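You operate a simulated robot arm through the tools that you are given. There is no shell and no other tool.

Carry out the task below with a simulated robot arm. There is one attempt and no reset: what you move stays moved.

Task
Drain the green water from the bath and refill it to the band.
Fine: heater off before you drain, set to 35C again after; both valves shut, nothing spilt.

Only the result counts: the job must be done as asked and must still hold three seconds after the hand-in. Knocking over, shifting, dropping, spilling or breaking anything else fails it.

Robot
A 6-joint arm with a two-finger gripper, fixed in place. Base frame: the origin is at the foot of the arm, x ahead of it, y to its left, z up. Units: m, degrees, N and s.
Its first joint turns from -166.0 to 166.0 degrees. Payload 2.45 kg.
The TCP is the grasp point between the finger pads, 0.02 m short of the fingertips. In the tool frame z runs along the fingers and y along their closing line. Largest opening 0.14 m; the body of the gripper starts 0.168 m behind the TCP.
Orientation is that of the tool frame in the base frame, as a unit quaternion [x, y, z, w]. With the fingers straight down and closing along the base's y, the tool's x points along the base's -x, its y along +y and its z along -z.

Tools
- The arm moves only by the tool move_arm. Its argument "series" is a list of rows, each an object (a shift or turn left out is 0, a gripper value left out holds the last) with "delta_pos": the shift along the tool's x, y, z in m, a list of three; "angular": the turn, a rotation vector about the tool's x, y, z in rad, a list of three. In form: [{"delta_pos": [dx, dy, dz], "angular": [rx, ry, rz]}, ...]. A call has 1 to 20 rows; each row shifts and turns the commanded pose from where the row before left it, along the tool's axes as they then stand. "hand" is the opening in per cent of the stroke, from 0 (shut) to 100 (fully open), set as the call begins (left out, the last holds). Rows are played at 5 a second. More than 0.05 m and 8.6 degrees between two rows, or a gripper value outside its range, and nothing of the call is played. Where a pose cannot be reached the arm comes as near as it can. A force on the tool above 90 N (or 10 N above the force at the start of the call, whichever is more), or a blocked arm, ends the call early, and 0.2 s more pass. The fingers move at their own pace (about 0.045 m/s each) and stop on an object; they squeeze with about 31 N. The grip force told is the motor's: it shows also when the fingers shut on nothing. Time passes only in rows, and 0.2 s behind the last, so rows that do not move let the fingers close. The reply holds the time, the measured pose of the TCP, the force on the tool along the base axes, the opening and the grip force, in the units named above and with some noise, with the torque about the TCP (base axes, N m) and any sound that the robot's microphone picked up.
- Cameras (640 x 400 px; columns grow to the right, rows downward): "scene" is fixed at [0.0499, 0.4997, 1.0697]; the picture's right is [0.03, -1.00, 0.00], its down [-0.20, -0.01, -0.98] and it looks along [0.98, 0.03, -0.20] (base axes); focal length 332 px, centre (320, 200). "wrist" rides on the gripper at [0.078, 0.011, -0.209] in the tool frame; the picture's right is [-0.14, 0.99, 0.00], its down [-0.92, -0.13, -0.37] and it looks along [-0.36, -0.05, 0.93] (tool axes); focal length 280 px, centre (320, 200). There is no depth. A picture from a camera that has moved, and an enlarged one, comes with that camera's place and axes in the base frame and with its lens.
- grab_frame(camera): a new picture of that camera. The clock stands still meanwhile.
- close_up(camera, box): a new picture of the part [left, top, right, bottom] of that camera's present view, enlarged. The clock stands still meanwhile.
- close_job(): hands the job in; it is judged then, once.

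Places have to be worked out from the pictures, the camera data and where the tool is seen. Open the gripper and draw the arm clear of the work before you hand the job in, unless the task says otherwise.

The tools are called after "Emit:" as a command line: name --argument value ..., lists and objects as JSON in quotes. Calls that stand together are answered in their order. move_arm: Moves the arm, as the interface text tells. Its arguments: {"type":"object","properties":{"series":{"type":"array"},"hand":{"type":"number"}},"required":["series"]} The other tools are called the same way: grab_frame (camera) takes a picture; close_up (camera, box) takes an enlarged picture of a part of a camera's view; close_job () hands the job in.

At the start:

```text
t: 0.0
tcp_pos: [0.7719, 0.4163, 1.0906]
tool_rot: [0.0, 1.0, 0.0, 0.0]
wrist_force: [0.1, -1.0, 0.2]
moment: [0.01, -0.01, -0.01]
opening: 0.1401
gripper_force: 0.0
```

scene: 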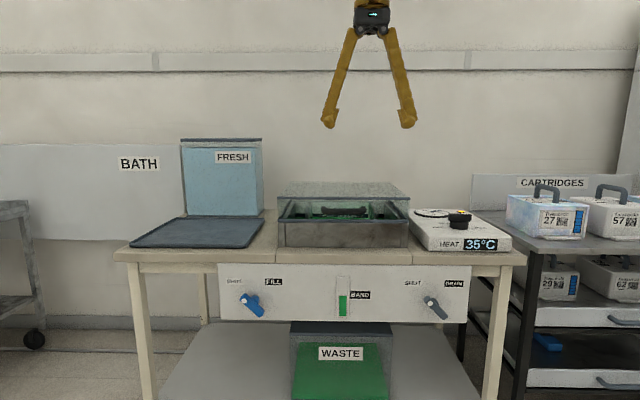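
wrist: 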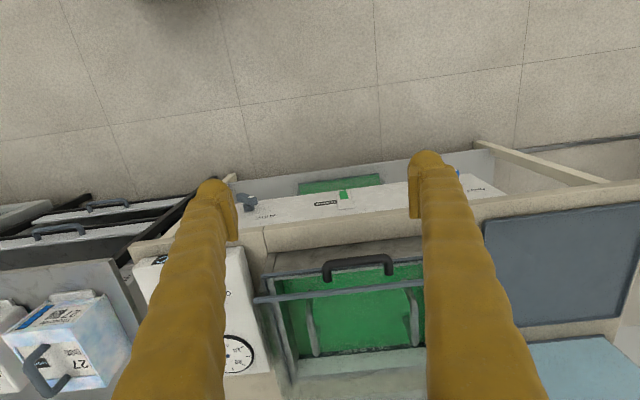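

I start by looking closely at the panel, the bath and the heater before any motion.

Emit:
close_up --camera "scene" --box '[210, 255, 480, 400]'

Emit:
close_up --camera "scene" --box '[260, 170, 520, 260]'

Emit:
close_up --camera "scene" --box '[400, 195, 520, 260]'

Emit:
close_up --camera "wrist" --box '[120, 160, 460, 400]'

Emit:
close_up --camera "scene" --box '[325, 270, 380, 325]'

Emit:
close_up --camera "scene" --box '[220, 270, 290, 325]'

Emit:
close_up --camera "scene" --box '[395, 270, 475, 325]'

```text
2.37 times, centred on (345, 328) of scene
camera zoom: at [0.0499, 0.4997, 1.0697], right [0.03, -1.0, 0.0], down [-0.2, -0.01, -0.98], along [0.98, 0.03, -0.2], focal length 787 px, centre (261, -102)
```

zoom: 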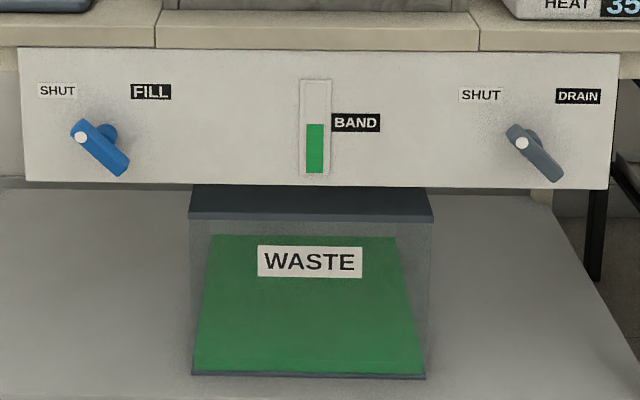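

```text
2.46 times, centred on (390, 215) of scene
camera zoom: at [0.0499, 0.4997, 1.0697], right [0.03, -1.0, 0.0], down [-0.2, -0.01, -0.98], along [0.98, 0.03, -0.2], focal length 817 px, centre (148, 163)
```

zoom: 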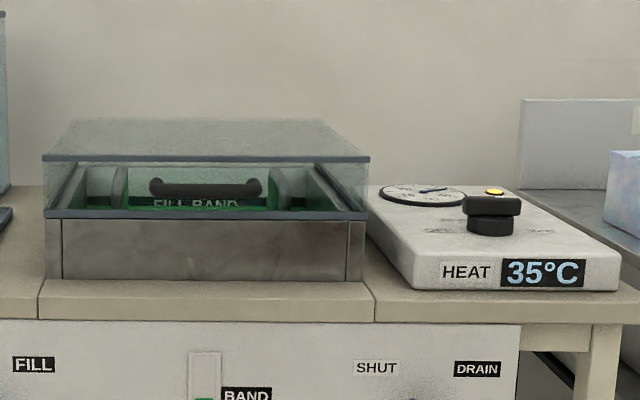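

```text
5.33 times, centred on (460, 228) of scene
camera zoom: at [0.0499, 0.4997, 1.0697], right [0.03, -1.0, 0.0], down [-0.2, -0.01, -0.98], along [0.98, 0.03, -0.2], focal length 1770 px, centre (-427, 53)
```

zoom: 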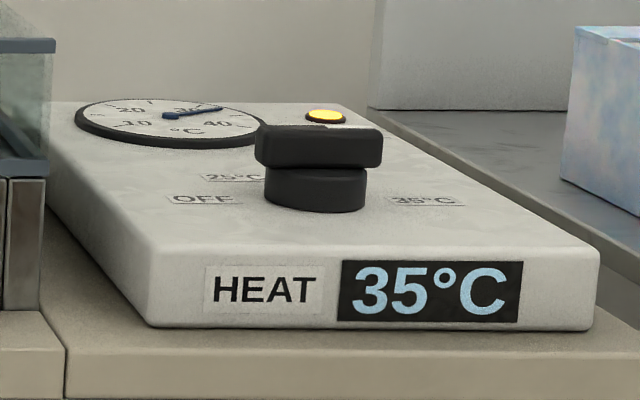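

```text
1.67 times, centred on (290, 280) of wrist
camera zoom: at [0.6933, 0.4272, 1.2997], right [0.14, 0.99, 0.0], down [0.92, -0.13, 0.37], along [0.36, -0.05, -0.93], focal length 467 px, centre (370, 67)
```

zoom: 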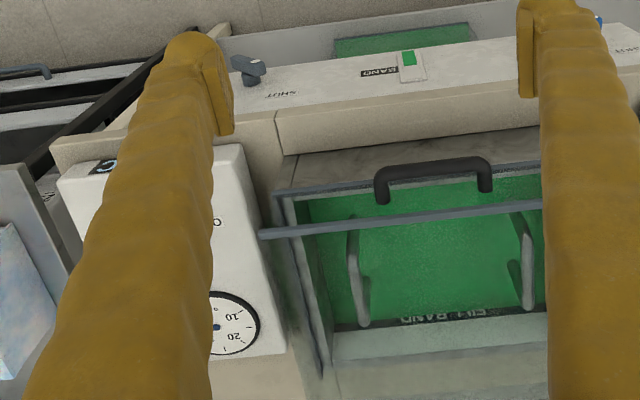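

```text
7.27 times, centred on (352, 298) of scene
camera zoom: at [0.0499, 0.4997, 1.0697], right [0.03, -1.0, 0.0], down [-0.2, -0.01, -0.98], along [0.98, 0.03, -0.2], focal length 2413 px, centre (84, -509)
```

zoom: 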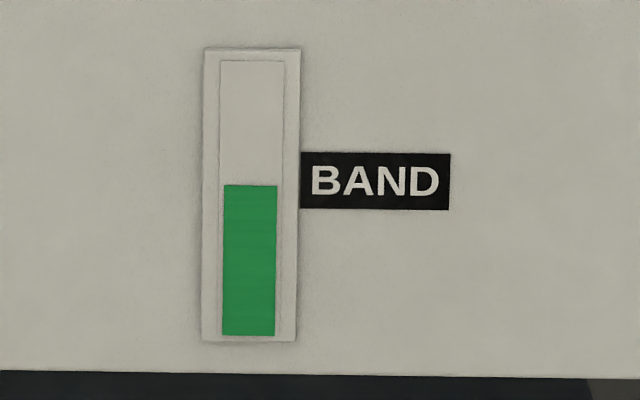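

```text
7.27 times, centred on (255, 298) of scene
camera zoom: at [0.0499, 0.4997, 1.0697], right [0.03, -1.0, 0.0], down [-0.2, -0.01, -0.98], along [0.98, 0.03, -0.2], focal length 2413 px, centre (793, -509)
```

zoom: 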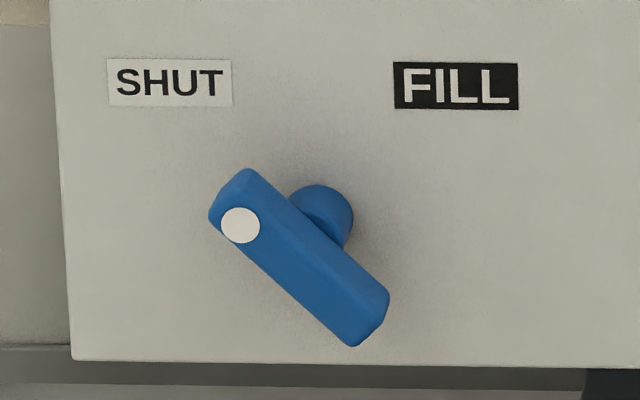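

```text
7.27 times, centred on (435, 298) of scene
camera zoom: at [0.0499, 0.4997, 1.0697], right [0.03, -1.0, 0.0], down [-0.2, -0.01, -0.98], along [0.98, 0.03, -0.2], focal length 2413 px, centre (-516, -509)
```

zoom: 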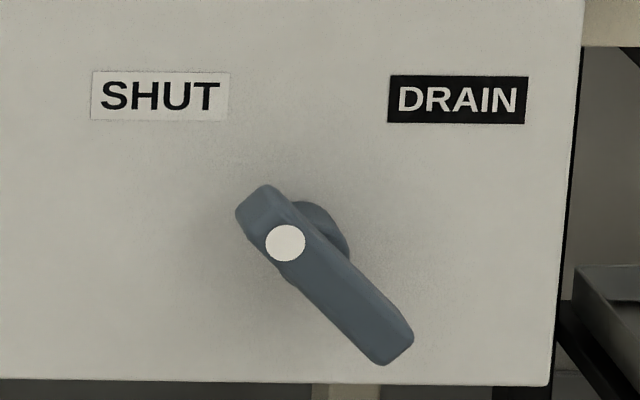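

The valves both point to SHUT (upper left), and the heater is lit at 35 °C. I'll shift towards the heater side and pitch the tool forward to get a clear wrist view of the knob and the drain handle.

Emit:
move_arm --series '[{"delta_pos": [0, -0.045, 0], "angular": [0, -0.13, 0]}, {"delta_pos": [0, -0.045, 0], "angular": [0, -0.13, 0]}, {"delta_pos": [0, -0.045, 0], "angular": [0, -0.13, 0]}, {"delta_pos": [0, -0.045, 0], "angular": [0, -0.13, 0]}, {"delta_pos": [0, -0.045, 0], "angular": [0, 0, 0]}, {"delta_pos": [0, -0.045, 0], "angular": [0, 0, 0]}, {"delta_pos": [0, 0, 0]}]'

Emit:
grab_frame --camera "wrist"

Emit:
grab_frame --camera "scene"

```text
t: 1.6
tcp_pos: [0.7702, 0.1463, 1.0927]
tool_rot: [-0.001, 0.966, 0.0, 0.258]
wrist_force: [0.1, -0.3, 0.3]
moment: [0.03, -0.01, 0.01]
opening: 0.1399
gripper_force: 0.1
```

```text
taken
camera wrist: at [0.5988, 0.1573, 1.235], right [0.12, 0.99, 0.07], down [0.62, -0.13, 0.78], along [0.78, -0.05, -0.63], focal length 280 px, centre (320, 200)
```

wrist: 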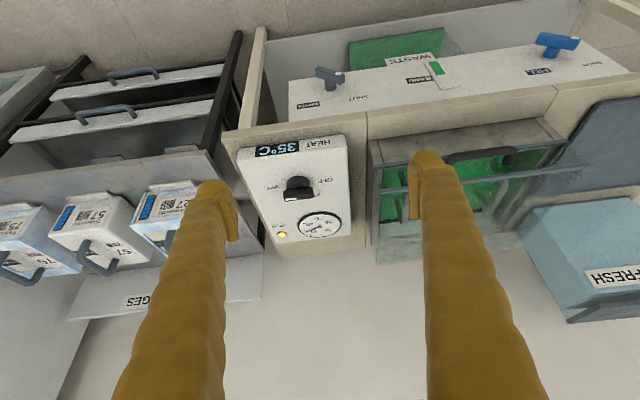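

```text
taken
```

scene: 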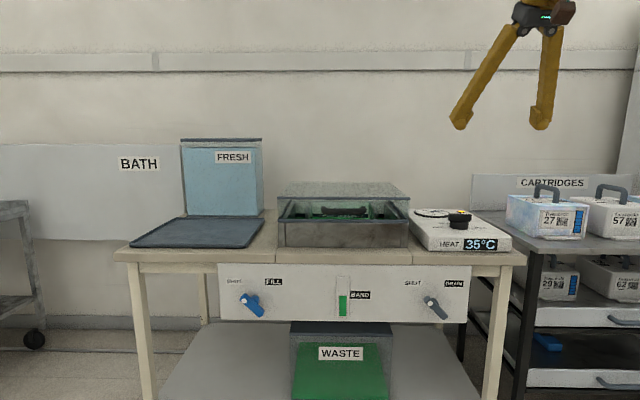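

The wrist camera (upside down) now shows the knob and both handles, so I enlarge these for triangulation.

Emit:
close_up --camera "wrist" --box '[230, 130, 360, 250]'

Emit:
close_up --camera "wrist" --box '[280, 10, 640, 130]'

Emit:
close_up --camera "wrist" --box '[350, 100, 580, 240]'

```text
3.33 times, centred on (295, 190) of wrist
camera zoom: at [0.5988, 0.1573, 1.235], right [0.12, 0.99, 0.07], down [0.62, -0.13, 0.78], along [0.78, -0.05, -0.63], focal length 935 px, centre (403, 233)
```

zoom: 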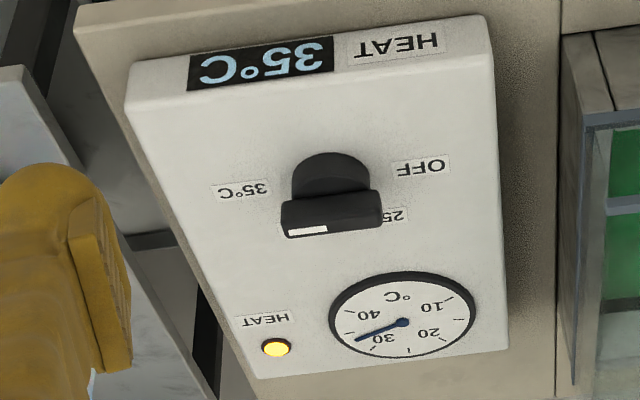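

```text
1.78 times, centred on (460, 70) of wrist
camera zoom: at [0.5988, 0.1573, 1.235], right [0.12, 0.99, 0.07], down [0.62, -0.13, 0.78], along [0.78, -0.05, -0.63], focal length 498 px, centre (71, 431)
```

zoom: 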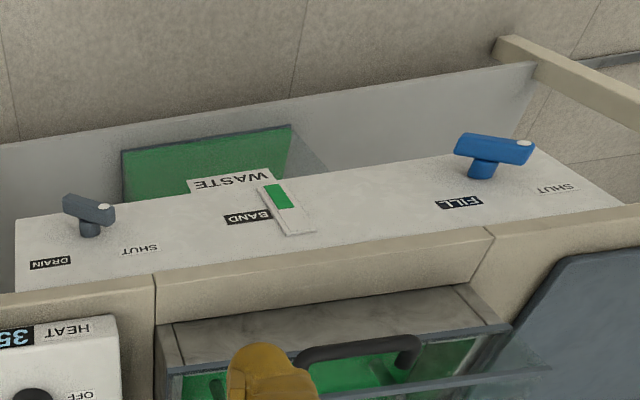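

```text
2.78 times, centred on (465, 170) of wrist
camera zoom: at [0.5988, 0.1573, 1.235], right [0.12, 0.99, 0.07], down [0.62, -0.13, 0.78], along [0.78, -0.05, -0.63], focal length 780 px, centre (-84, 284)
```

zoom: 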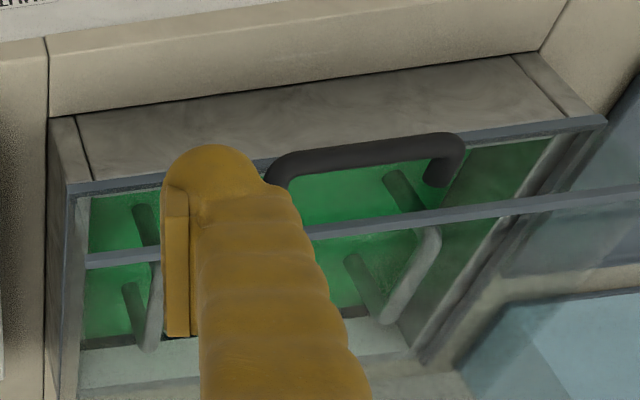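

The knob sits near (1.12, 0.07, 0.80), its bar along y with the white mark on the −y end at 35 °C. OFF is opposite, reached past 25. I close the fingers and move nearer for a precise look.

Emit:
move_arm --hand 0 --series '[{"delta_pos": [-0.0189, -0.0172, 0.0393]}, {"delta_pos": [-0.0189, -0.0172, 0.0393]}, {"delta_pos": [-0.0189, -0.0172, 0.0393]}, {"delta_pos": [-0.0189, -0.0172, 0.0393]}, {"delta_pos": [-0.0189, -0.0172, 0.0393]}, {"delta_pos": [0, 0, 0]}, {"delta_pos": [0, 0, 0]}, {"delta_pos": [0, 0, 0]}, {"delta_pos": [0, 0, 0]}]'

Emit:
grab_frame --camera "wrist"

Emit:
grab_frame --camera "scene"

```text
t: 3.6
tcp_pos: [0.9521, 0.0628, 0.9692]
tool_rot: [0.0, 0.966, 0.0, 0.257]
wrist_force: [0.1, 0.9, 0.2]
moment: [0.0, -0.02, 0.02]
opening: 0.0
gripper_force: 29.5
```

```text
taken
camera wrist: at [0.7796, 0.0728, 1.1106], right [0.12, 0.99, 0.07], down [0.62, -0.13, 0.78], along [0.78, -0.05, -0.63], focal length 280 px, centre (320, 200)
```

wrist: 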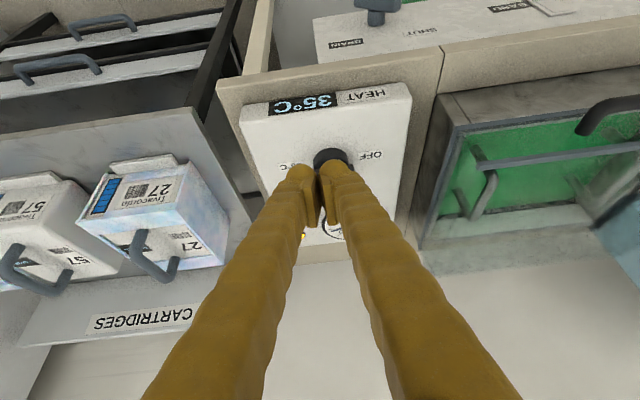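

```text
taken
```

scene: 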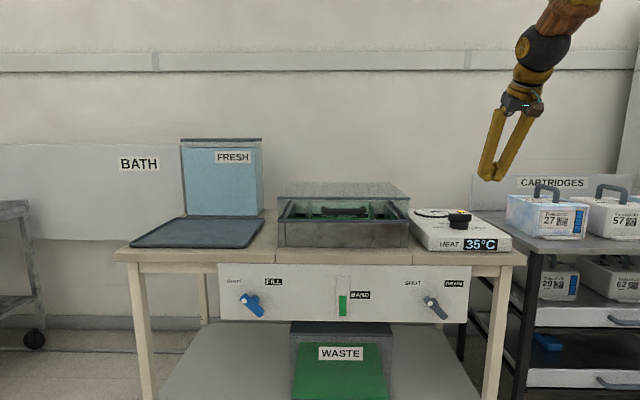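

The closed fingers point at the knob. I enlarge it to fix its position relative to the fingertips.

Emit:
close_up --camera "wrist" --box '[230, 70, 430, 250]'

Emit:
close_up --camera "scene" --box '[400, 100, 560, 260]'

```text
2.22 times, centred on (330, 160) of wrist
camera zoom: at [0.7796, 0.0728, 1.1106], right [0.12, 0.99, 0.07], down [0.62, -0.13, 0.78], along [0.78, -0.05, -0.63], focal length 623 px, centre (298, 289)
```

zoom: 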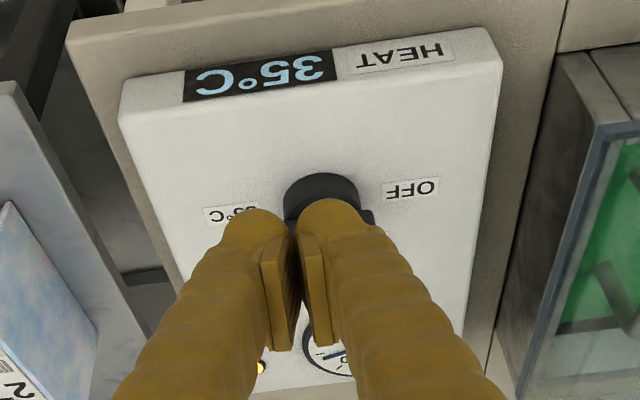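

```text
2.50 times, centred on (480, 180) of scene
camera zoom: at [0.0499, 0.4997, 1.0697], right [0.03, -1.0, 0.0], down [-0.2, -0.01, -0.98], along [0.98, 0.03, -0.2], focal length 830 px, centre (-80, 250)
```

zoom: 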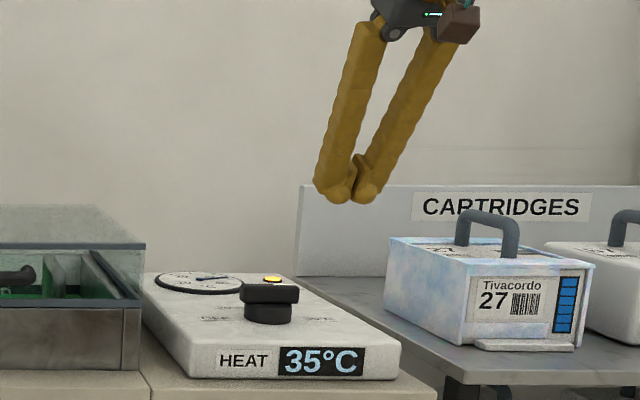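

From two wrist views the knob axis comes out at about (1.11, 0.075), the panel top at z≈0.76 and the bar at z≈0.788–0.808. I'll pitch the tool to horizontal so a fingertip can push the bar's ends above the collar.

Emit:
move_arm --series '[{"angular": [0, -0.131, 0]}, {"angular": [0, -0.131, 0]}, {"angular": [0, -0.131, 0]}, {"angular": [0, -0.131, 0]}, {"angular": [0, -0.131, 0]}, {"angular": [0, -0.131, 0]}, {"angular": [0, -0.131, 0]}, {"angular": [0, -0.133, 0]}, {"delta_pos": [0, 0, 0]}]'

Emit:
grab_frame --camera "wrist"

Emit:
grab_frame --camera "scene"

```text
t: 5.6
tcp_pos: [0.9472, 0.0107, 0.9587]
tool_rot: [0.011, 0.796, -0.089, 0.599]
wrist_force: [0.2, 0.8, -0.7]
moment: [-0.01, 0.01, 0.01]
opening: 0.0
gripper_force: 29.6
out of reach, approached as far as the arm can: row 2, 3, 4, 5
```

```text
taken
camera wrist: at [0.7261, 0.046, 0.9382], right [0.16, 0.99, 0.0], down [-0.11, 0.01, 0.99], along [0.98, -0.16, 0.11], focal length 280 px, centre (320, 200)
```

wrist: 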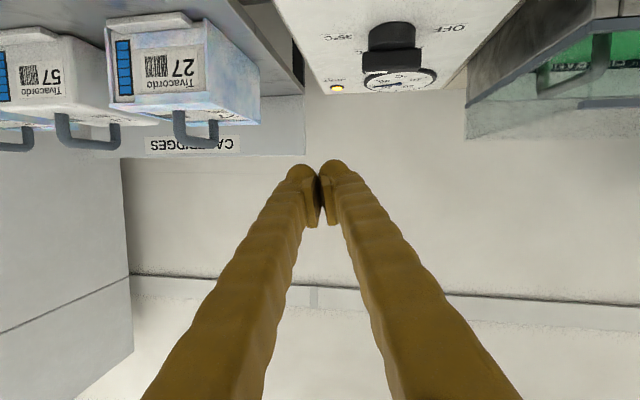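

```text
taken
```

scene: 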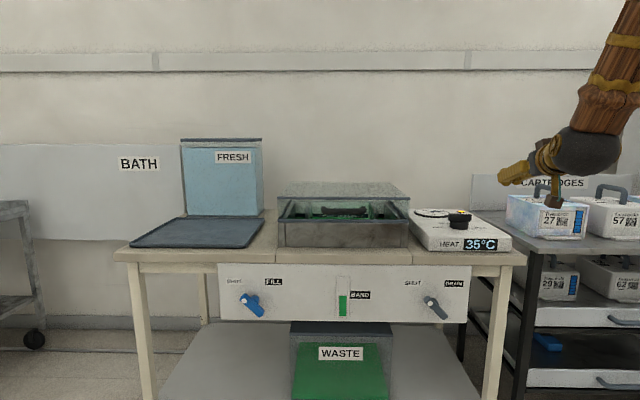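

The arm lagged through a wrist singularity, so I let it settle and read the pose again.

Emit:
move_arm --series '[{"delta_pos": [0, 0, 0]}, {"delta_pos": [0, 0, 0]}, {"delta_pos": [0, 0, 0]}]'

Emit:
grab_frame --camera "scene"

```text
t: 6.4
tcp_pos: [0.9465, 0.0095, 0.959]
tool_rot: [0.01, 0.796, -0.088, 0.598]
wrist_force: [-0.1, 0.5, -0.6]
moment: [-0.02, 0.02, 0.0]
opening: 0.0
gripper_force: 29.5
```

```text
taken
```

scene: 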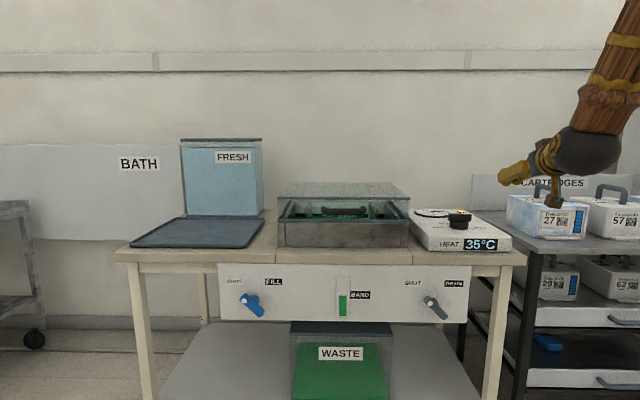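

The pose settled about 15° short of horizontal with some yaw and roll. I correct the orientation gently and watch whether it is reachable.

Emit:
move_arm --series '[{"angular": [-0.045, -0.091, 0.036]}, {"angular": [-0.045, -0.091, 0.036]}, {"angular": [-0.045, -0.091, 0.036]}, {"delta_pos": [0, 0, 0]}, {"delta_pos": [0, 0, 0]}]'

```text
t: 7.6
tcp_pos: [0.9477, 0.0679, 0.9694]
tool_rot: [0.018, 0.729, -0.053, 0.682]
wrist_force: [0.0, -0.2, -0.6]
moment: [-0.01, 0.01, -0.03]
opening: 0.0
gripper_force: 28.9
out of reach, approached as far as the arm can: row 1, 2, 3
```

Emit:
move_arm --series '[{"angular": [0, 0, 0]}, {"angular": [0, 0, 0]}]'

Emit:
grab_frame --camera "wrist"

Emit:
grab_frame --camera "scene"

```text
t: 8.2
tcp_pos: [0.9482, 0.0679, 0.9703]
tool_rot: [0.018, 0.729, -0.051, 0.683]
wrist_force: [-0.1, -1.0, 0.0]
moment: [-0.02, -0.01, 0.04]
opening: 0.0
gripper_force: 29.7
```

```text
taken
camera wrist: at [0.7346, 0.096, 0.9047], right [0.11, 0.99, 0.09], down [-0.32, -0.05, 0.95], along [0.94, -0.13, 0.31], focal length 280 px, centre (320, 200)
```

wrist: 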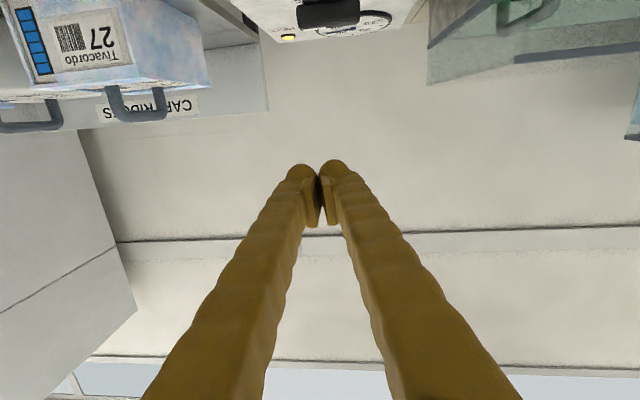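

```text
taken
```

scene: 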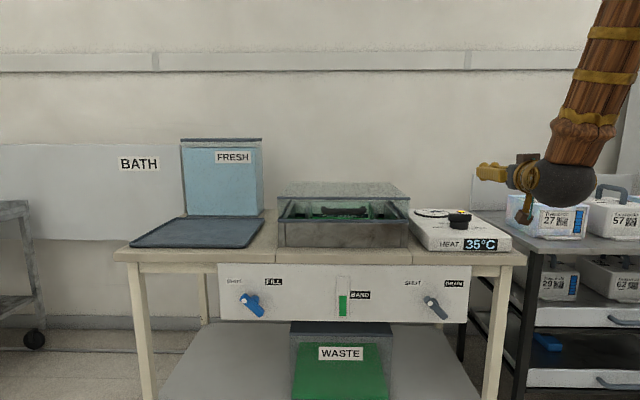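

The tool is nearly horizontal (3.6° low, 6° yawed). I command the small residual to see whether the command frame follows the measured pose.

Emit:
move_arm --series '[{"angular": [-0.049, -0.033, 0.023]}, {"angular": [-0.049, -0.033, 0.023]}, {"angular": [0, 0, 0]}, {"angular": [0, 0, 0]}]'

```text
t: 9.2
tcp_pos: [0.9477, 0.0673, 0.9708]
tool_rot: [0.018, 0.729, -0.052, 0.682]
wrist_force: [0.1, 0.8, -0.2]
moment: [-0.02, 0.0, -0.01]
opening: 0.0
gripper_force: 29.5
out of reach, approached as far as the arm can: row 1, 2
```

A joint limit blocks that last bit here. Nearer the knob the forearm is more stretched out, so I move to a stand-off in front of and above the knob and retry levelling there.

Emit:
move_arm --series '[{"delta_pos": [0.0288, -0.0068, 0.0268]}, {"delta_pos": [0.0288, -0.0068, 0.0268]}, {"delta_pos": [0.0288, -0.0068, 0.0268]}, {"angular": [-0.049, -0.033, 0.023]}, {"angular": [-0.049, -0.033, 0.023]}, {"angular": [0, 0, 0]}, {"angular": [0, 0, 0]}]'

Emit:
grab_frame --camera "wrist"

Emit:
grab_frame --camera "scene"

```text
t: 10.8
tcp_pos: [1.0198, 0.0614, 0.885]
tool_rot: [0.023, 0.729, -0.062, 0.681]
wrist_force: [-0.5, -0.5, -0.4]
moment: [0.01, -0.02, -0.01]
opening: 0.0
gripper_force: 28.9
out of reach, approached as far as the arm can: row 1, 2, 3, 4, 5
```

```text
taken
camera wrist: at [0.8078, 0.0928, 0.8199], right [0.13, 0.99, 0.08], down [-0.31, -0.03, 0.95], along [0.94, -0.14, 0.31], focal length 280 px, centre (320, 200)
```

wrist: 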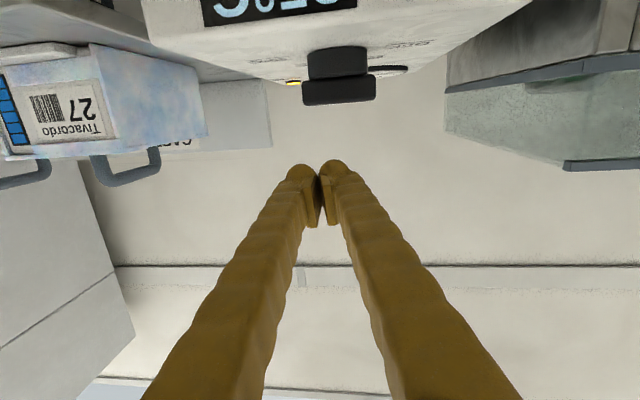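

```text
taken
```

scene: 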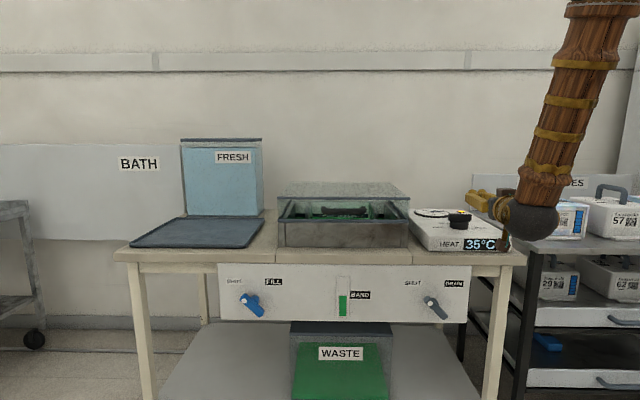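

The limit shows up as the tool nears level. A 75° pitch (fingers 15° below level) is even better for clearing the collar, so I command that and check the pose.

Emit:
move_arm --series '[{"angular": [-0.063, 0.096, 0.0195]}, {"angular": [-0.063, 0.096, 0.0195]}, {"angular": [0, 0, 0]}, {"angular": [0, 0, 0]}]'

```text
t: 11.8
tcp_pos: [1.0208, 0.1055, 0.8936]
tool_rot: [0.013, 0.796, -0.024, 0.605]
wrist_force: [0.5, -0.3, -0.1]
moment: [-0.01, -0.04, -0.02]
opening: 0.0
gripper_force: 29.3
out of reach, approached as far as the arm can: row 1, 2
```

The position drifted sideways, which suggests the wrist crossed a singularity. I back away and return the tool toward straight down in the arm's own plane (y≈0), then pitch it again cleanly.

Emit:
move_arm --series '[{"delta_pos": [-0.02, 0, -0.04]}, {"delta_pos": [-0.02, -0.01, -0.04], "angular": [0, 0.1, 0]}, {"delta_pos": [-0.02, -0.02, -0.03], "angular": [0, 0.14, 0]}, {"delta_pos": [-0.02, -0.02, -0.02], "angular": [0, 0.14, 0]}, {"delta_pos": [0, -0.02, -0.02], "angular": [0, 0.14, 0]}, {"delta_pos": [0, 0, 0], "angular": [0, 0.14, 0]}, {"delta_pos": [0, 0, 0], "angular": [0, 0.14, 0]}, {"delta_pos": [0, 0, 0], "angular": [0, 0.14, 0]}, {"delta_pos": [0, 0, 0], "angular": [0, 0.14, 0]}, {"delta_pos": [0, 0, 0], "angular": [0, 0.14, 0]}, {"angular": [0, 0, 0]}, {"angular": [0, 0, 0]}]'

Emit:
grab_frame --camera "scene"

```text
t: 14.4
tcp_pos: [0.9149, 0.03, 1.0268]
tool_rot: [0.037, 0.994, -0.028, 0.098]
wrist_force: [-0.6, -0.2, -0.1]
moment: [-0.02, -0.04, 0.04]
opening: 0.0
gripper_force: 29.2
out of reach, approached as far as the arm can: row 5, 6, 7
```

```text
taken
```

scene: 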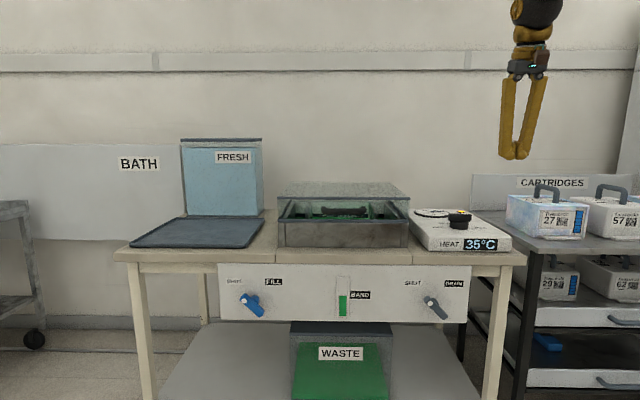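

The crossing happens where the tool lines up with the forearm. I first bring the tool exactly into the arm's plane (y=0, no yaw), then check.

Emit:
move_arm --series '[{"angular": [-0.063, -0.003, -0.068]}, {"delta_pos": [0, -0.03, 0]}, {"angular": [0, 0, 0]}, {"angular": [0, 0, 0]}]'

```text
t: 15.4
tcp_pos: [0.9151, -0.0004, 1.0246]
tool_rot: [0.0, 0.995, 0.0, 0.1]
wrist_force: [-0.4, 0.6, 0.3]
moment: [0.0, 0.02, 0.01]
opening: 0.0
gripper_force: 29.4
```

That corrected cleanly, so commands build on the reached pose. Now I pitch forward in-plane.

Emit:
move_arm --series '[{"angular": [0, -0.139, 0]}, {"angular": [0, -0.139, 0]}, {"angular": [0, -0.139, 0]}, {"angular": [0, -0.139, 0]}, {"angular": [0, -0.139, 0]}, {"angular": [0, -0.139, 0]}, {"angular": [0, -0.139, 0]}, {"angular": [0, -0.139, 0]}, {"angular": [0, 0, 0]}, {"angular": [0, 0, 0]}]'

```text
t: 17.6
tcp_pos: [0.9149, -0.0005, 1.025]
tool_rot: [-0.001, 0.792, -0.001, 0.611]
wrist_force: [0.5, 0.1, -0.4]
moment: [0.02, 0.01, -0.01]
opening: 0.0
gripper_force: 29.4
```

The pitch of 75° is reached exactly. Now I move to a stand-off just in front of and above the knob.

Emit:
move_arm --series '[{"delta_pos": [0.0229, 0.0083, 0.0358]}, {"delta_pos": [0.0229, 0.0083, 0.0358]}, {"delta_pos": [0.0229, 0.0083, 0.0358]}, {"delta_pos": [0.0229, 0.0083, 0.0358]}, {"angular": [0, 0, 0]}, {"angular": [0, 0, 0]}]'

Emit:
grab_frame --camera "wrist"

Emit:
close_up --camera "scene" --box '[400, 150, 560, 260]'

```text
t: 19.0
tcp_pos: [1.0298, 0.0314, 0.9017]
tool_rot: [0.0, 0.792, -0.001, 0.611]
wrist_force: [-0.4, 0.3, -0.1]
moment: [-0.05, -0.02, -0.02]
opening: 0.0
gripper_force: 29.3
```

```text
taken
camera wrist: at [0.8065, 0.043, 0.8793], right [0.04, 0.99, 0.13], down [-0.12, -0.13, 0.98], along [0.99, -0.05, 0.12], focal length 280 px, centre (320, 200)
```

wrist: 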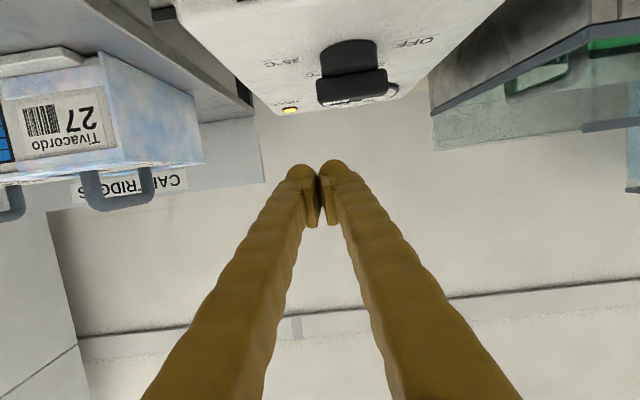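

```text
3.64 times, centred on (480, 205) of scene
camera zoom: at [0.0499, 0.4997, 1.0697], right [0.03, -1.0, 0.0], down [-0.2, -0.01, -0.98], along [0.98, 0.03, -0.2], focal length 1207 px, centre (-262, 182)
```

zoom: 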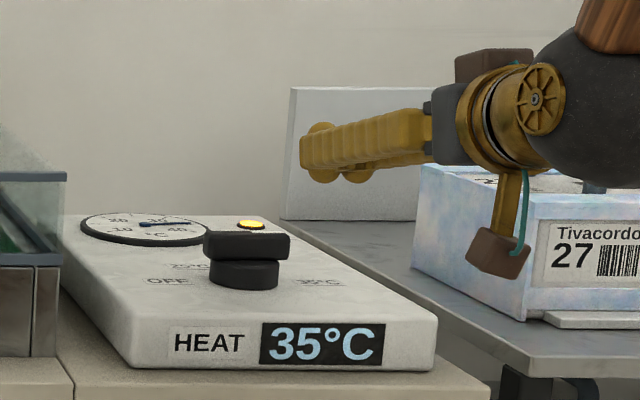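

The view confirms the knob at about (1.11, 0.075) with the bar at z≈0.79–0.812. I lower the fingertips to bar height in front of the white end.

Emit:
move_arm --series '[{"delta_pos": [0.04, 0.002, 0.013]}, {"delta_pos": [0.04, 0.002, 0.013]}, {"angular": [0, 0, 0]}, {"angular": [0, 0, 0]}]'

Emit:
grab_frame --camera "wrist"

Emit:
close_up --camera "scene" --box '[400, 150, 560, 260]'

```text
t: 20.0
tcp_pos: [1.034, 0.037, 0.817]
tool_rot: [-0.001, 0.792, -0.001, 0.61]
wrist_force: [0.1, -0.3, -0.6]
moment: [0.04, 0.01, 0.03]
opening: 0.0
gripper_force: 29.5
```

```text
taken
camera wrist: at [0.8114, 0.0472, 0.7942], right [0.04, 0.99, 0.13], down [-0.12, -0.13, 0.98], along [0.99, -0.05, 0.12], focal length 280 px, centre (320, 200)
```

wrist: 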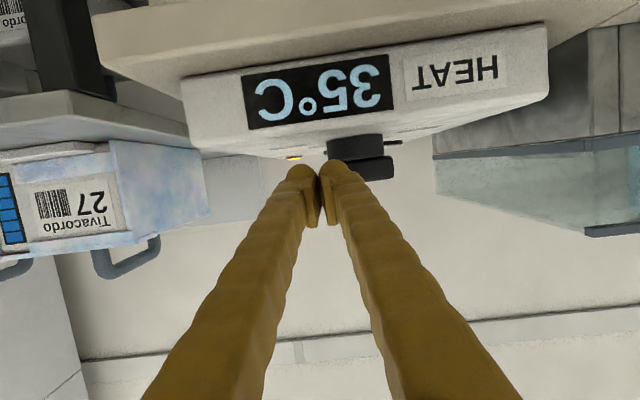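

```text
3.64 times, centred on (480, 205) of scene
camera zoom: at [0.0499, 0.4997, 1.0697], right [0.03, -1.0, 0.0], down [-0.2, -0.01, -0.98], along [0.98, 0.03, -0.2], focal length 1207 px, centre (-262, 182)
```

zoom: 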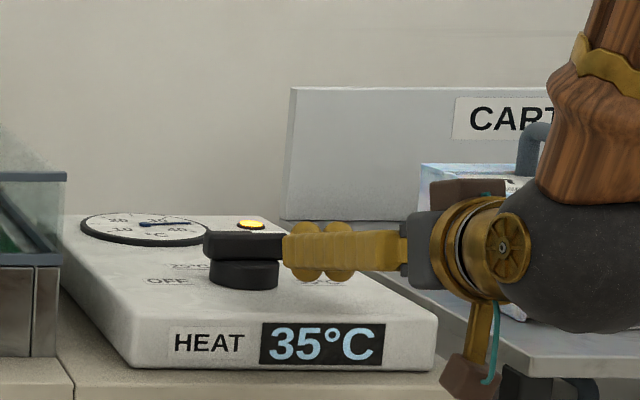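

Height and alignment look right. I push the white end forward along its arc to about 45° and look.

Emit:
move_arm --series '[{"delta_pos": [-0.0102, -0.0015, 0.0387]}, {"delta_pos": [-0.0032, -0.0046, 0.0121]}, {"delta_pos": [-0.0022, -0.0044, 0.0085]}, {"delta_pos": [-0.0024, -0.0011, 0.0091]}, {"angular": [0, 0, 0]}]'

Emit:
grab_frame --camera "wrist"

Emit:
close_up --camera "scene" --box '[400, 150, 560, 260]'

```text
t: 21.2
tcp_pos: [1.105, 0.0252, 0.8164]
tool_rot: [0.0, 0.793, -0.002, 0.61]
wrist_force: [0.5, 0.4, 0.6]
moment: [0.0, 0.03, 0.01]
opening: 0.0001
gripper_force: 29.5
```

```text
taken
camera wrist: at [0.8828, 0.036, 0.7939], right [0.04, 0.99, 0.13], down [-0.12, -0.13, 0.98], along [0.99, -0.05, 0.12], focal length 280 px, centre (320, 200)
```

wrist: 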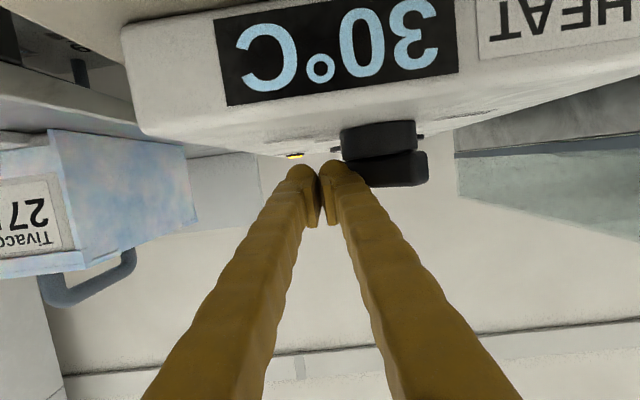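

```text
3.64 times, centred on (480, 205) of scene
camera zoom: at [0.0499, 0.4997, 1.0697], right [0.03, -1.0, 0.0], down [-0.2, -0.01, -0.98], along [0.98, 0.03, -0.2], focal length 1207 px, centre (-262, 182)
```

zoom: 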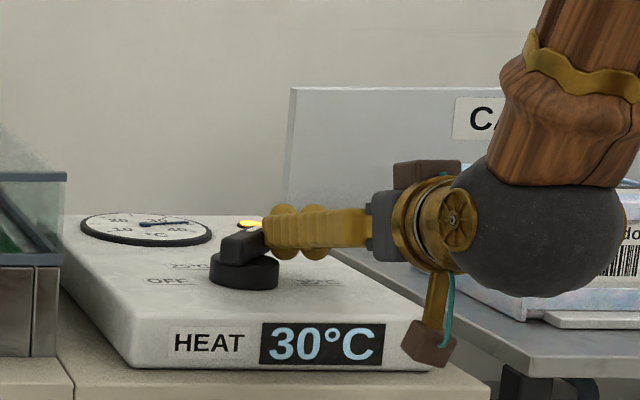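

The display fell to 30 °C, so the direction is right. I continue along the arc to 90°.

Emit:
move_arm --series '[{"delta_pos": [-0.0024, 0.0014, 0.009]}, {"delta_pos": [-0.0022, 0.0039, 0.0083]}, {"delta_pos": [-0.0019, 0.0058, 0.0072]}, {"angular": [0, 0, 0]}]'

Emit:
close_up --camera "scene" --box '[400, 150, 560, 260]'

```text
t: 22.2
tcp_pos: [1.131, 0.0364, 0.8174]
tool_rot: [0.0, 0.793, -0.001, 0.61]
wrist_force: [-0.4, -0.5, -0.1]
moment: [-0.02, 0.0, -0.01]
opening: 0.0
gripper_force: 29.3
```

```text
3.64 times, centred on (480, 205) of scene
camera zoom: at [0.0499, 0.4997, 1.0697], right [0.03, -1.0, 0.0], down [-0.2, -0.01, -0.98], along [0.98, 0.03, -0.2], focal length 1207 px, centre (-262, 182)
```

zoom: 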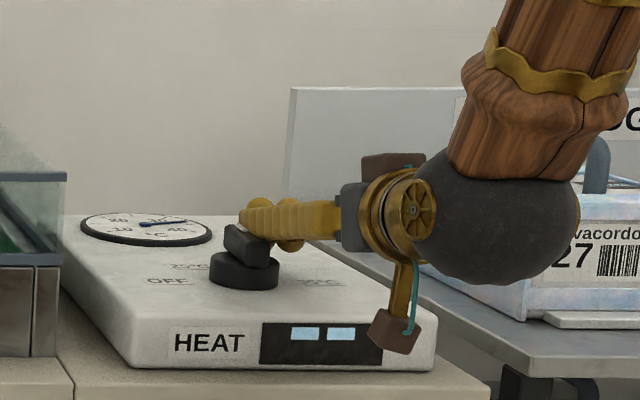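

The display changed to two bars; I look closer to understand it.

Emit:
close_up --camera "scene" --box '[430, 205, 510, 255]'

Emit:
grab_frame --camera "wrist"

```text
8.00 times, centred on (470, 230) of scene
camera zoom: at [0.0499, 0.4997, 1.0697], right [0.03, -1.0, 0.0], down [-0.2, -0.01, -0.98], along [0.98, 0.03, -0.2], focal length 2655 px, centre (-880, -40)
```

zoom: 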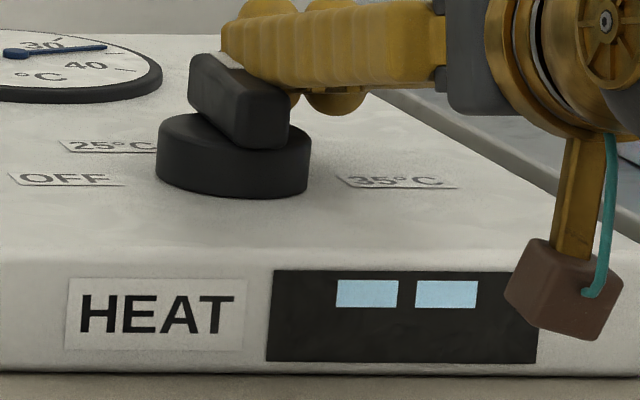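

```text
taken
camera wrist: at [0.9088, 0.0468, 0.7941], right [0.04, 0.99, 0.13], down [-0.12, -0.13, 0.98], along [0.99, -0.05, 0.12], focal length 280 px, centre (320, 200)
```

wrist: 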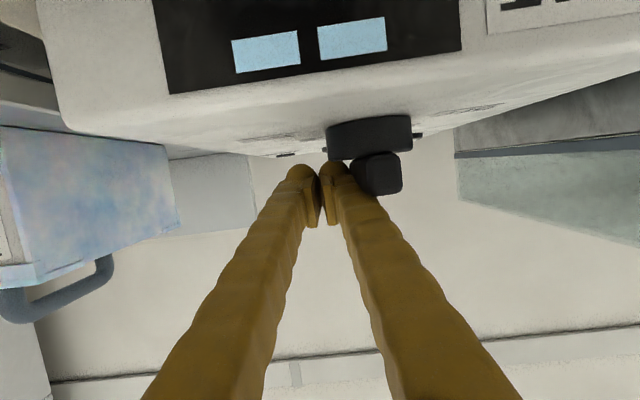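

The two bars look like the off-display, but the mark should sit on OFF to be certain. I withdraw, come round to the +y side, and check on the way.

Emit:
move_arm --series '[{"delta_pos": [0.0114, -0.004, -0.0435]}, {"delta_pos": [0.0122, 0, -0.0464]}, {"delta_pos": [0.0033, 0, -0.0126]}, {"delta_pos": [0, 0.046, 0]}, {"delta_pos": [0, 0.046, 0]}, {"angular": [0, 0, 0]}]'

Emit:
close_up --camera "scene" --box '[400, 180, 520, 255]'

Emit:
grab_frame --camera "wrist"

```text
t: 23.6
tcp_pos: [1.0251, 0.1246, 0.8177]
tool_rot: [0.0, 0.792, -0.001, 0.611]
wrist_force: [0.3, 0.5, -0.3]
moment: [0.01, 0.02, -0.01]
opening: 0.0001
gripper_force: 29.3
```

```text
5.33 times, centred on (460, 218) of scene
camera zoom: at [0.0499, 0.4997, 1.0697], right [0.03, -1.0, 0.0], down [-0.2, -0.01, -0.98], along [0.98, 0.03, -0.2], focal length 1770 px, centre (-427, 107)
```

zoom: 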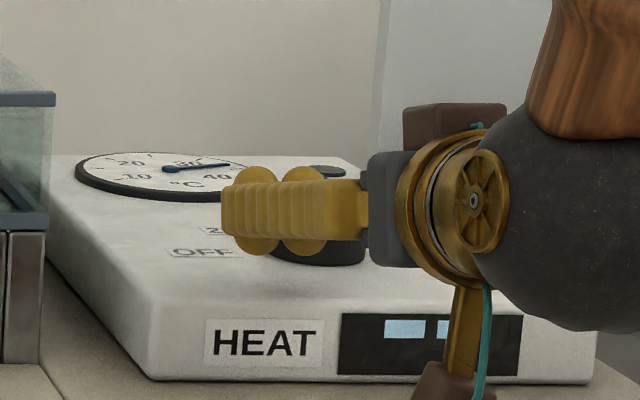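

```text
taken
camera wrist: at [0.8025, 0.1356, 0.795], right [0.04, 0.99, 0.13], down [-0.12, -0.13, 0.98], along [0.99, -0.05, 0.12], focal length 280 px, centre (320, 200)
```

wrist: 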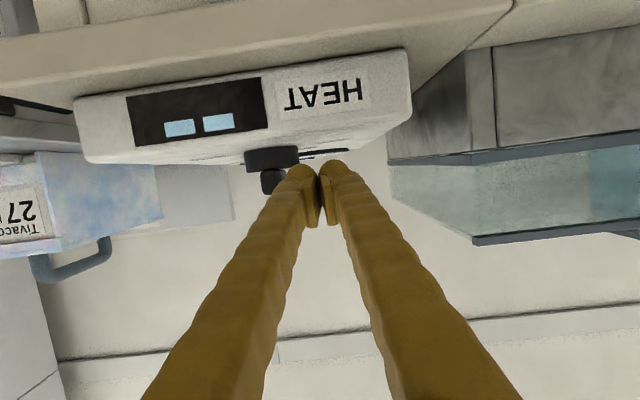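

The lamp is dark and the display shows bars, so it reads off already. I still turn the pointer on to the OFF mark, pushing the near end toward −y.

Emit:
move_arm --series '[{"delta_pos": [-0.0102, 0, 0.0387]}, {"delta_pos": [-0.0033, 0, 0.0126]}, {"delta_pos": [0, -0.0101, 0]}, {"delta_pos": [0.0023, -0.0163, -0.0087]}, {"delta_pos": [0.0003, -0.0094, -0.0011]}, {"delta_pos": [-0.0004, -0.0093, 0.0014]}, {"angular": [0, 0, 0]}]'

Emit:
close_up --camera "scene" --box '[400, 180, 520, 255]'

Emit:
grab_frame --camera "wrist"

```text
t: 25.2
tcp_pos: [1.0704, 0.0809, 0.816]
tool_rot: [-0.001, 0.792, 0.0, 0.611]
wrist_force: [0.2, -0.1, -0.7]
moment: [0.02, -0.02, 0.03]
opening: 0.0001
gripper_force: 29.7
```

```text
5.33 times, centred on (460, 218) of scene
camera zoom: at [0.0499, 0.4997, 1.0697], right [0.03, -1.0, 0.0], down [-0.2, -0.01, -0.98], along [0.98, 0.03, -0.2], focal length 1770 px, centre (-427, 107)
```

zoom: 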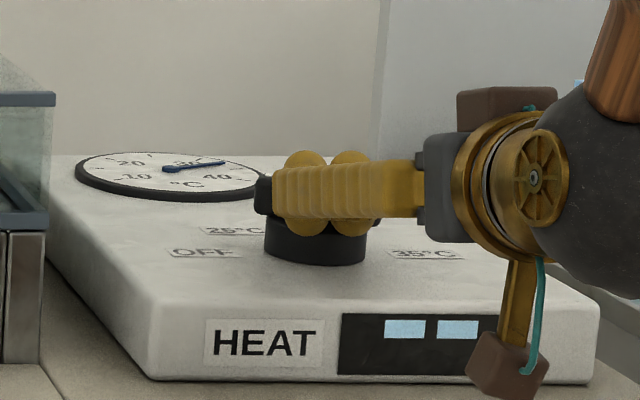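

```text
taken
camera wrist: at [0.8471, 0.0907, 0.7942], right [0.04, 0.99, 0.13], down [-0.12, -0.13, 0.98], along [0.99, -0.05, 0.12], focal length 280 px, centre (320, 200)
```

wrist: 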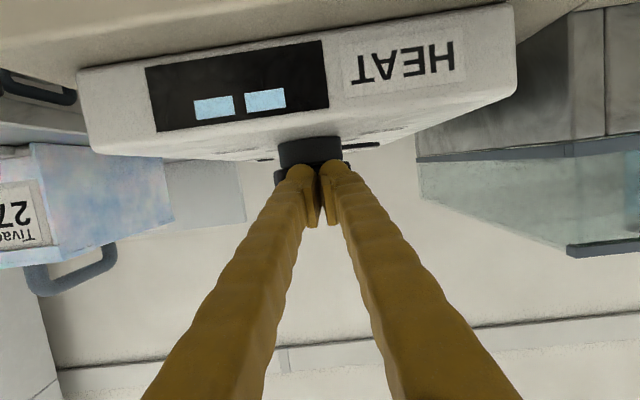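

Pointer is about 150° round. I finish the arc to the OFF mark and withdraw to see it.

Emit:
move_arm --series '[{"delta_pos": [-0.0007, -0.01, 0.0027]}, {"delta_pos": [-0.0015, -0.0074, 0.0056]}, {"angular": [0, 0, 0]}, {"delta_pos": [0.0102, 0, -0.0387]}, {"delta_pos": [-0.03, 0, -0.02]}, {"delta_pos": [-0.03, 0, -0.02]}, {"angular": [0, 0, 0]}]'

Emit:
close_up --camera "scene" --box '[400, 180, 520, 255]'

Emit:
grab_frame --camera "wrist"

```text
t: 25.9
tcp_pos: [1.0745, 0.0673, 0.8174]
tool_rot: [-0.003, 0.793, 0.0, 0.609]
wrist_force: [-25.9, 1.6, 11.7]
moment: [-0.05, -0.22, 0.06]
opening: 0.0059
gripper_force: 29.4
stopped in row 3: the force on the tool passed its limit at 100 N (the readings are from after the stop); the commanded pose is now the measured one
```

```text
5.33 times, centred on (460, 218) of scene
camera zoom: at [0.0499, 0.4997, 1.0697], right [0.03, -1.0, 0.0], down [-0.2, -0.01, -0.98], along [0.98, 0.03, -0.2], focal length 1770 px, centre (-427, 107)
```

zoom: 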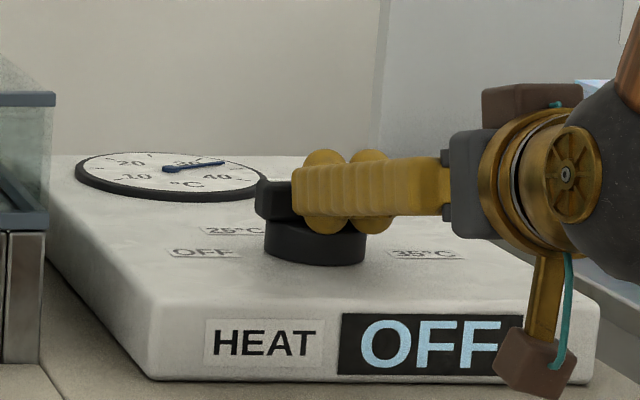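

```text
taken
camera wrist: at [0.852, 0.0758, 0.7948], right [0.03, 0.99, 0.13], down [-0.12, -0.13, 0.99], along [0.99, -0.04, 0.11], focal length 280 px, centre (320, 200)
```

wrist: 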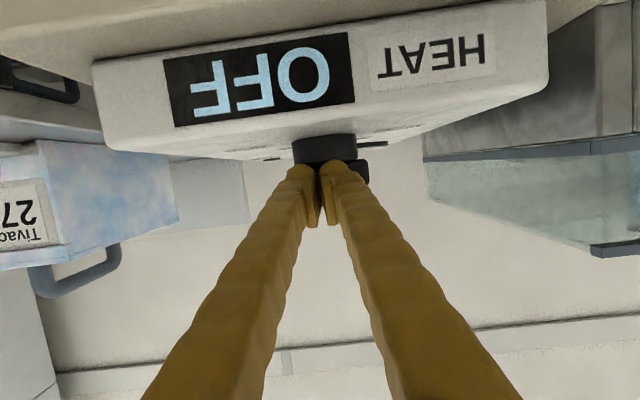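

The knob reached its stop and the display reads OFF. I back straight off and rise.

Emit:
move_arm --series '[{"delta_pos": [0.005, 0, -0.02]}, {"delta_pos": [0.0102, 0, -0.0387]}, {"delta_pos": [-0.03, 0, -0.02]}, {"delta_pos": [-0.03, 0, -0.02]}, {"angular": [0, 0, 0]}]'

Emit:
close_up --camera "scene" --box '[400, 180, 520, 255]'

Emit:
grab_frame --camera "scene"

Emit:
grab_frame --camera "wrist"

```text
t: 27.1
tcp_pos: [0.9914, 0.0649, 0.8855]
tool_rot: [-0.003, 0.793, 0.0, 0.609]
wrist_force: [0.1, 0.3, -1.1]
moment: [0.02, -0.01, -0.01]
opening: 0.0001
gripper_force: 29.6
```

```text
5.33 times, centred on (460, 218) of scene
camera zoom: at [0.0499, 0.4997, 1.0697], right [0.03, -1.0, 0.0], down [-0.2, -0.01, -0.98], along [0.98, 0.03, -0.2], focal length 1770 px, centre (-427, 107)
```

zoom: 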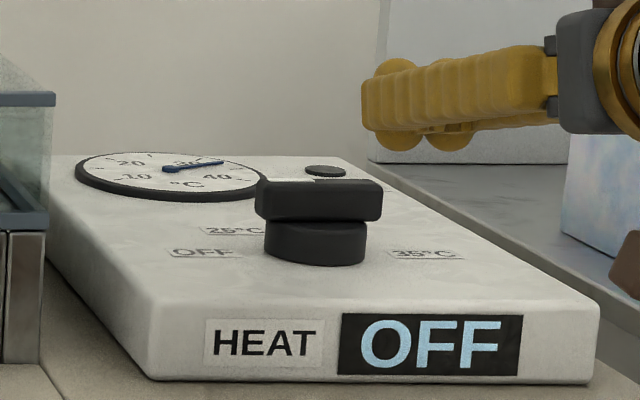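

```text
taken
```

scene: 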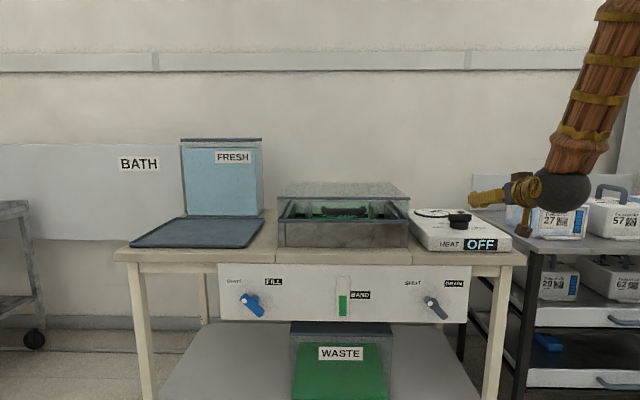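

```text
taken
camera wrist: at [0.7698, 0.0743, 0.8638], right [0.03, 0.99, 0.13], down [-0.12, -0.13, 0.99], along [0.99, -0.04, 0.11], focal length 280 px, centre (320, 200)
```

wrist: 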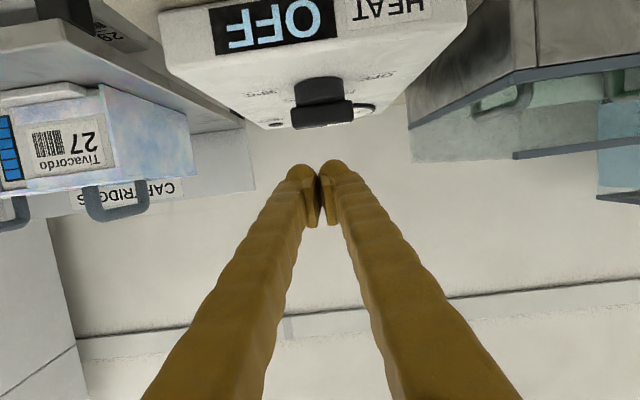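

Heater is off, the box has not moved. Next is the drain handle near (0.945, 0.19, 0.575): I retreat, move across and then down in front of it.

Emit:
move_arm --series '[{"delta_pos": [0.0091, 0.021, -0.0348]}, {"delta_pos": [0.0091, 0.021, -0.0348]}, {"delta_pos": [0.0091, 0.021, -0.0348]}, {"delta_pos": [0.0091, 0.021, -0.0348]}, {"delta_pos": [0.0091, 0.021, -0.0348]}, {"delta_pos": [0.0091, 0.021, -0.0348]}, {"angular": [0, 0, 0]}, {"delta_pos": [0.0454, 0, 0.0119]}, {"delta_pos": [0.0454, 0, 0.0119]}, {"delta_pos": [0.0454, 0, 0.0119]}, {"angular": [0, 0, 0]}]'

Emit:
grab_frame --camera "scene"

Emit:
grab_frame --camera "wrist"

```text
t: 29.5
tcp_pos: [0.7748, 0.1875, 0.7449]
tool_rot: [-0.004, 0.793, 0.002, 0.609]
wrist_force: [0.2, 0.2, 0.3]
moment: [0.01, -0.02, -0.02]
opening: 0.0
gripper_force: 29.2
```

```text
taken
```

scene: 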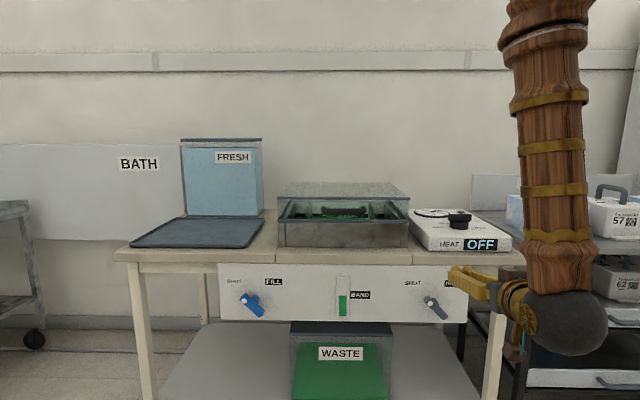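

```text
taken
camera wrist: at [0.5513, 0.197, 0.7237], right [0.03, 0.99, 0.13], down [-0.12, -0.13, 0.99], along [0.99, -0.04, 0.11], focal length 280 px, centre (320, 200)
```

wrist: 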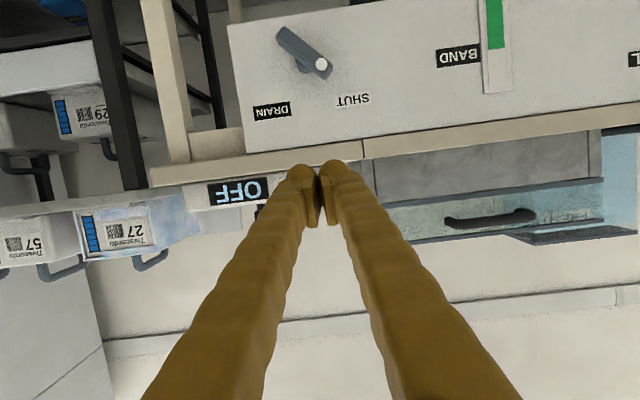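

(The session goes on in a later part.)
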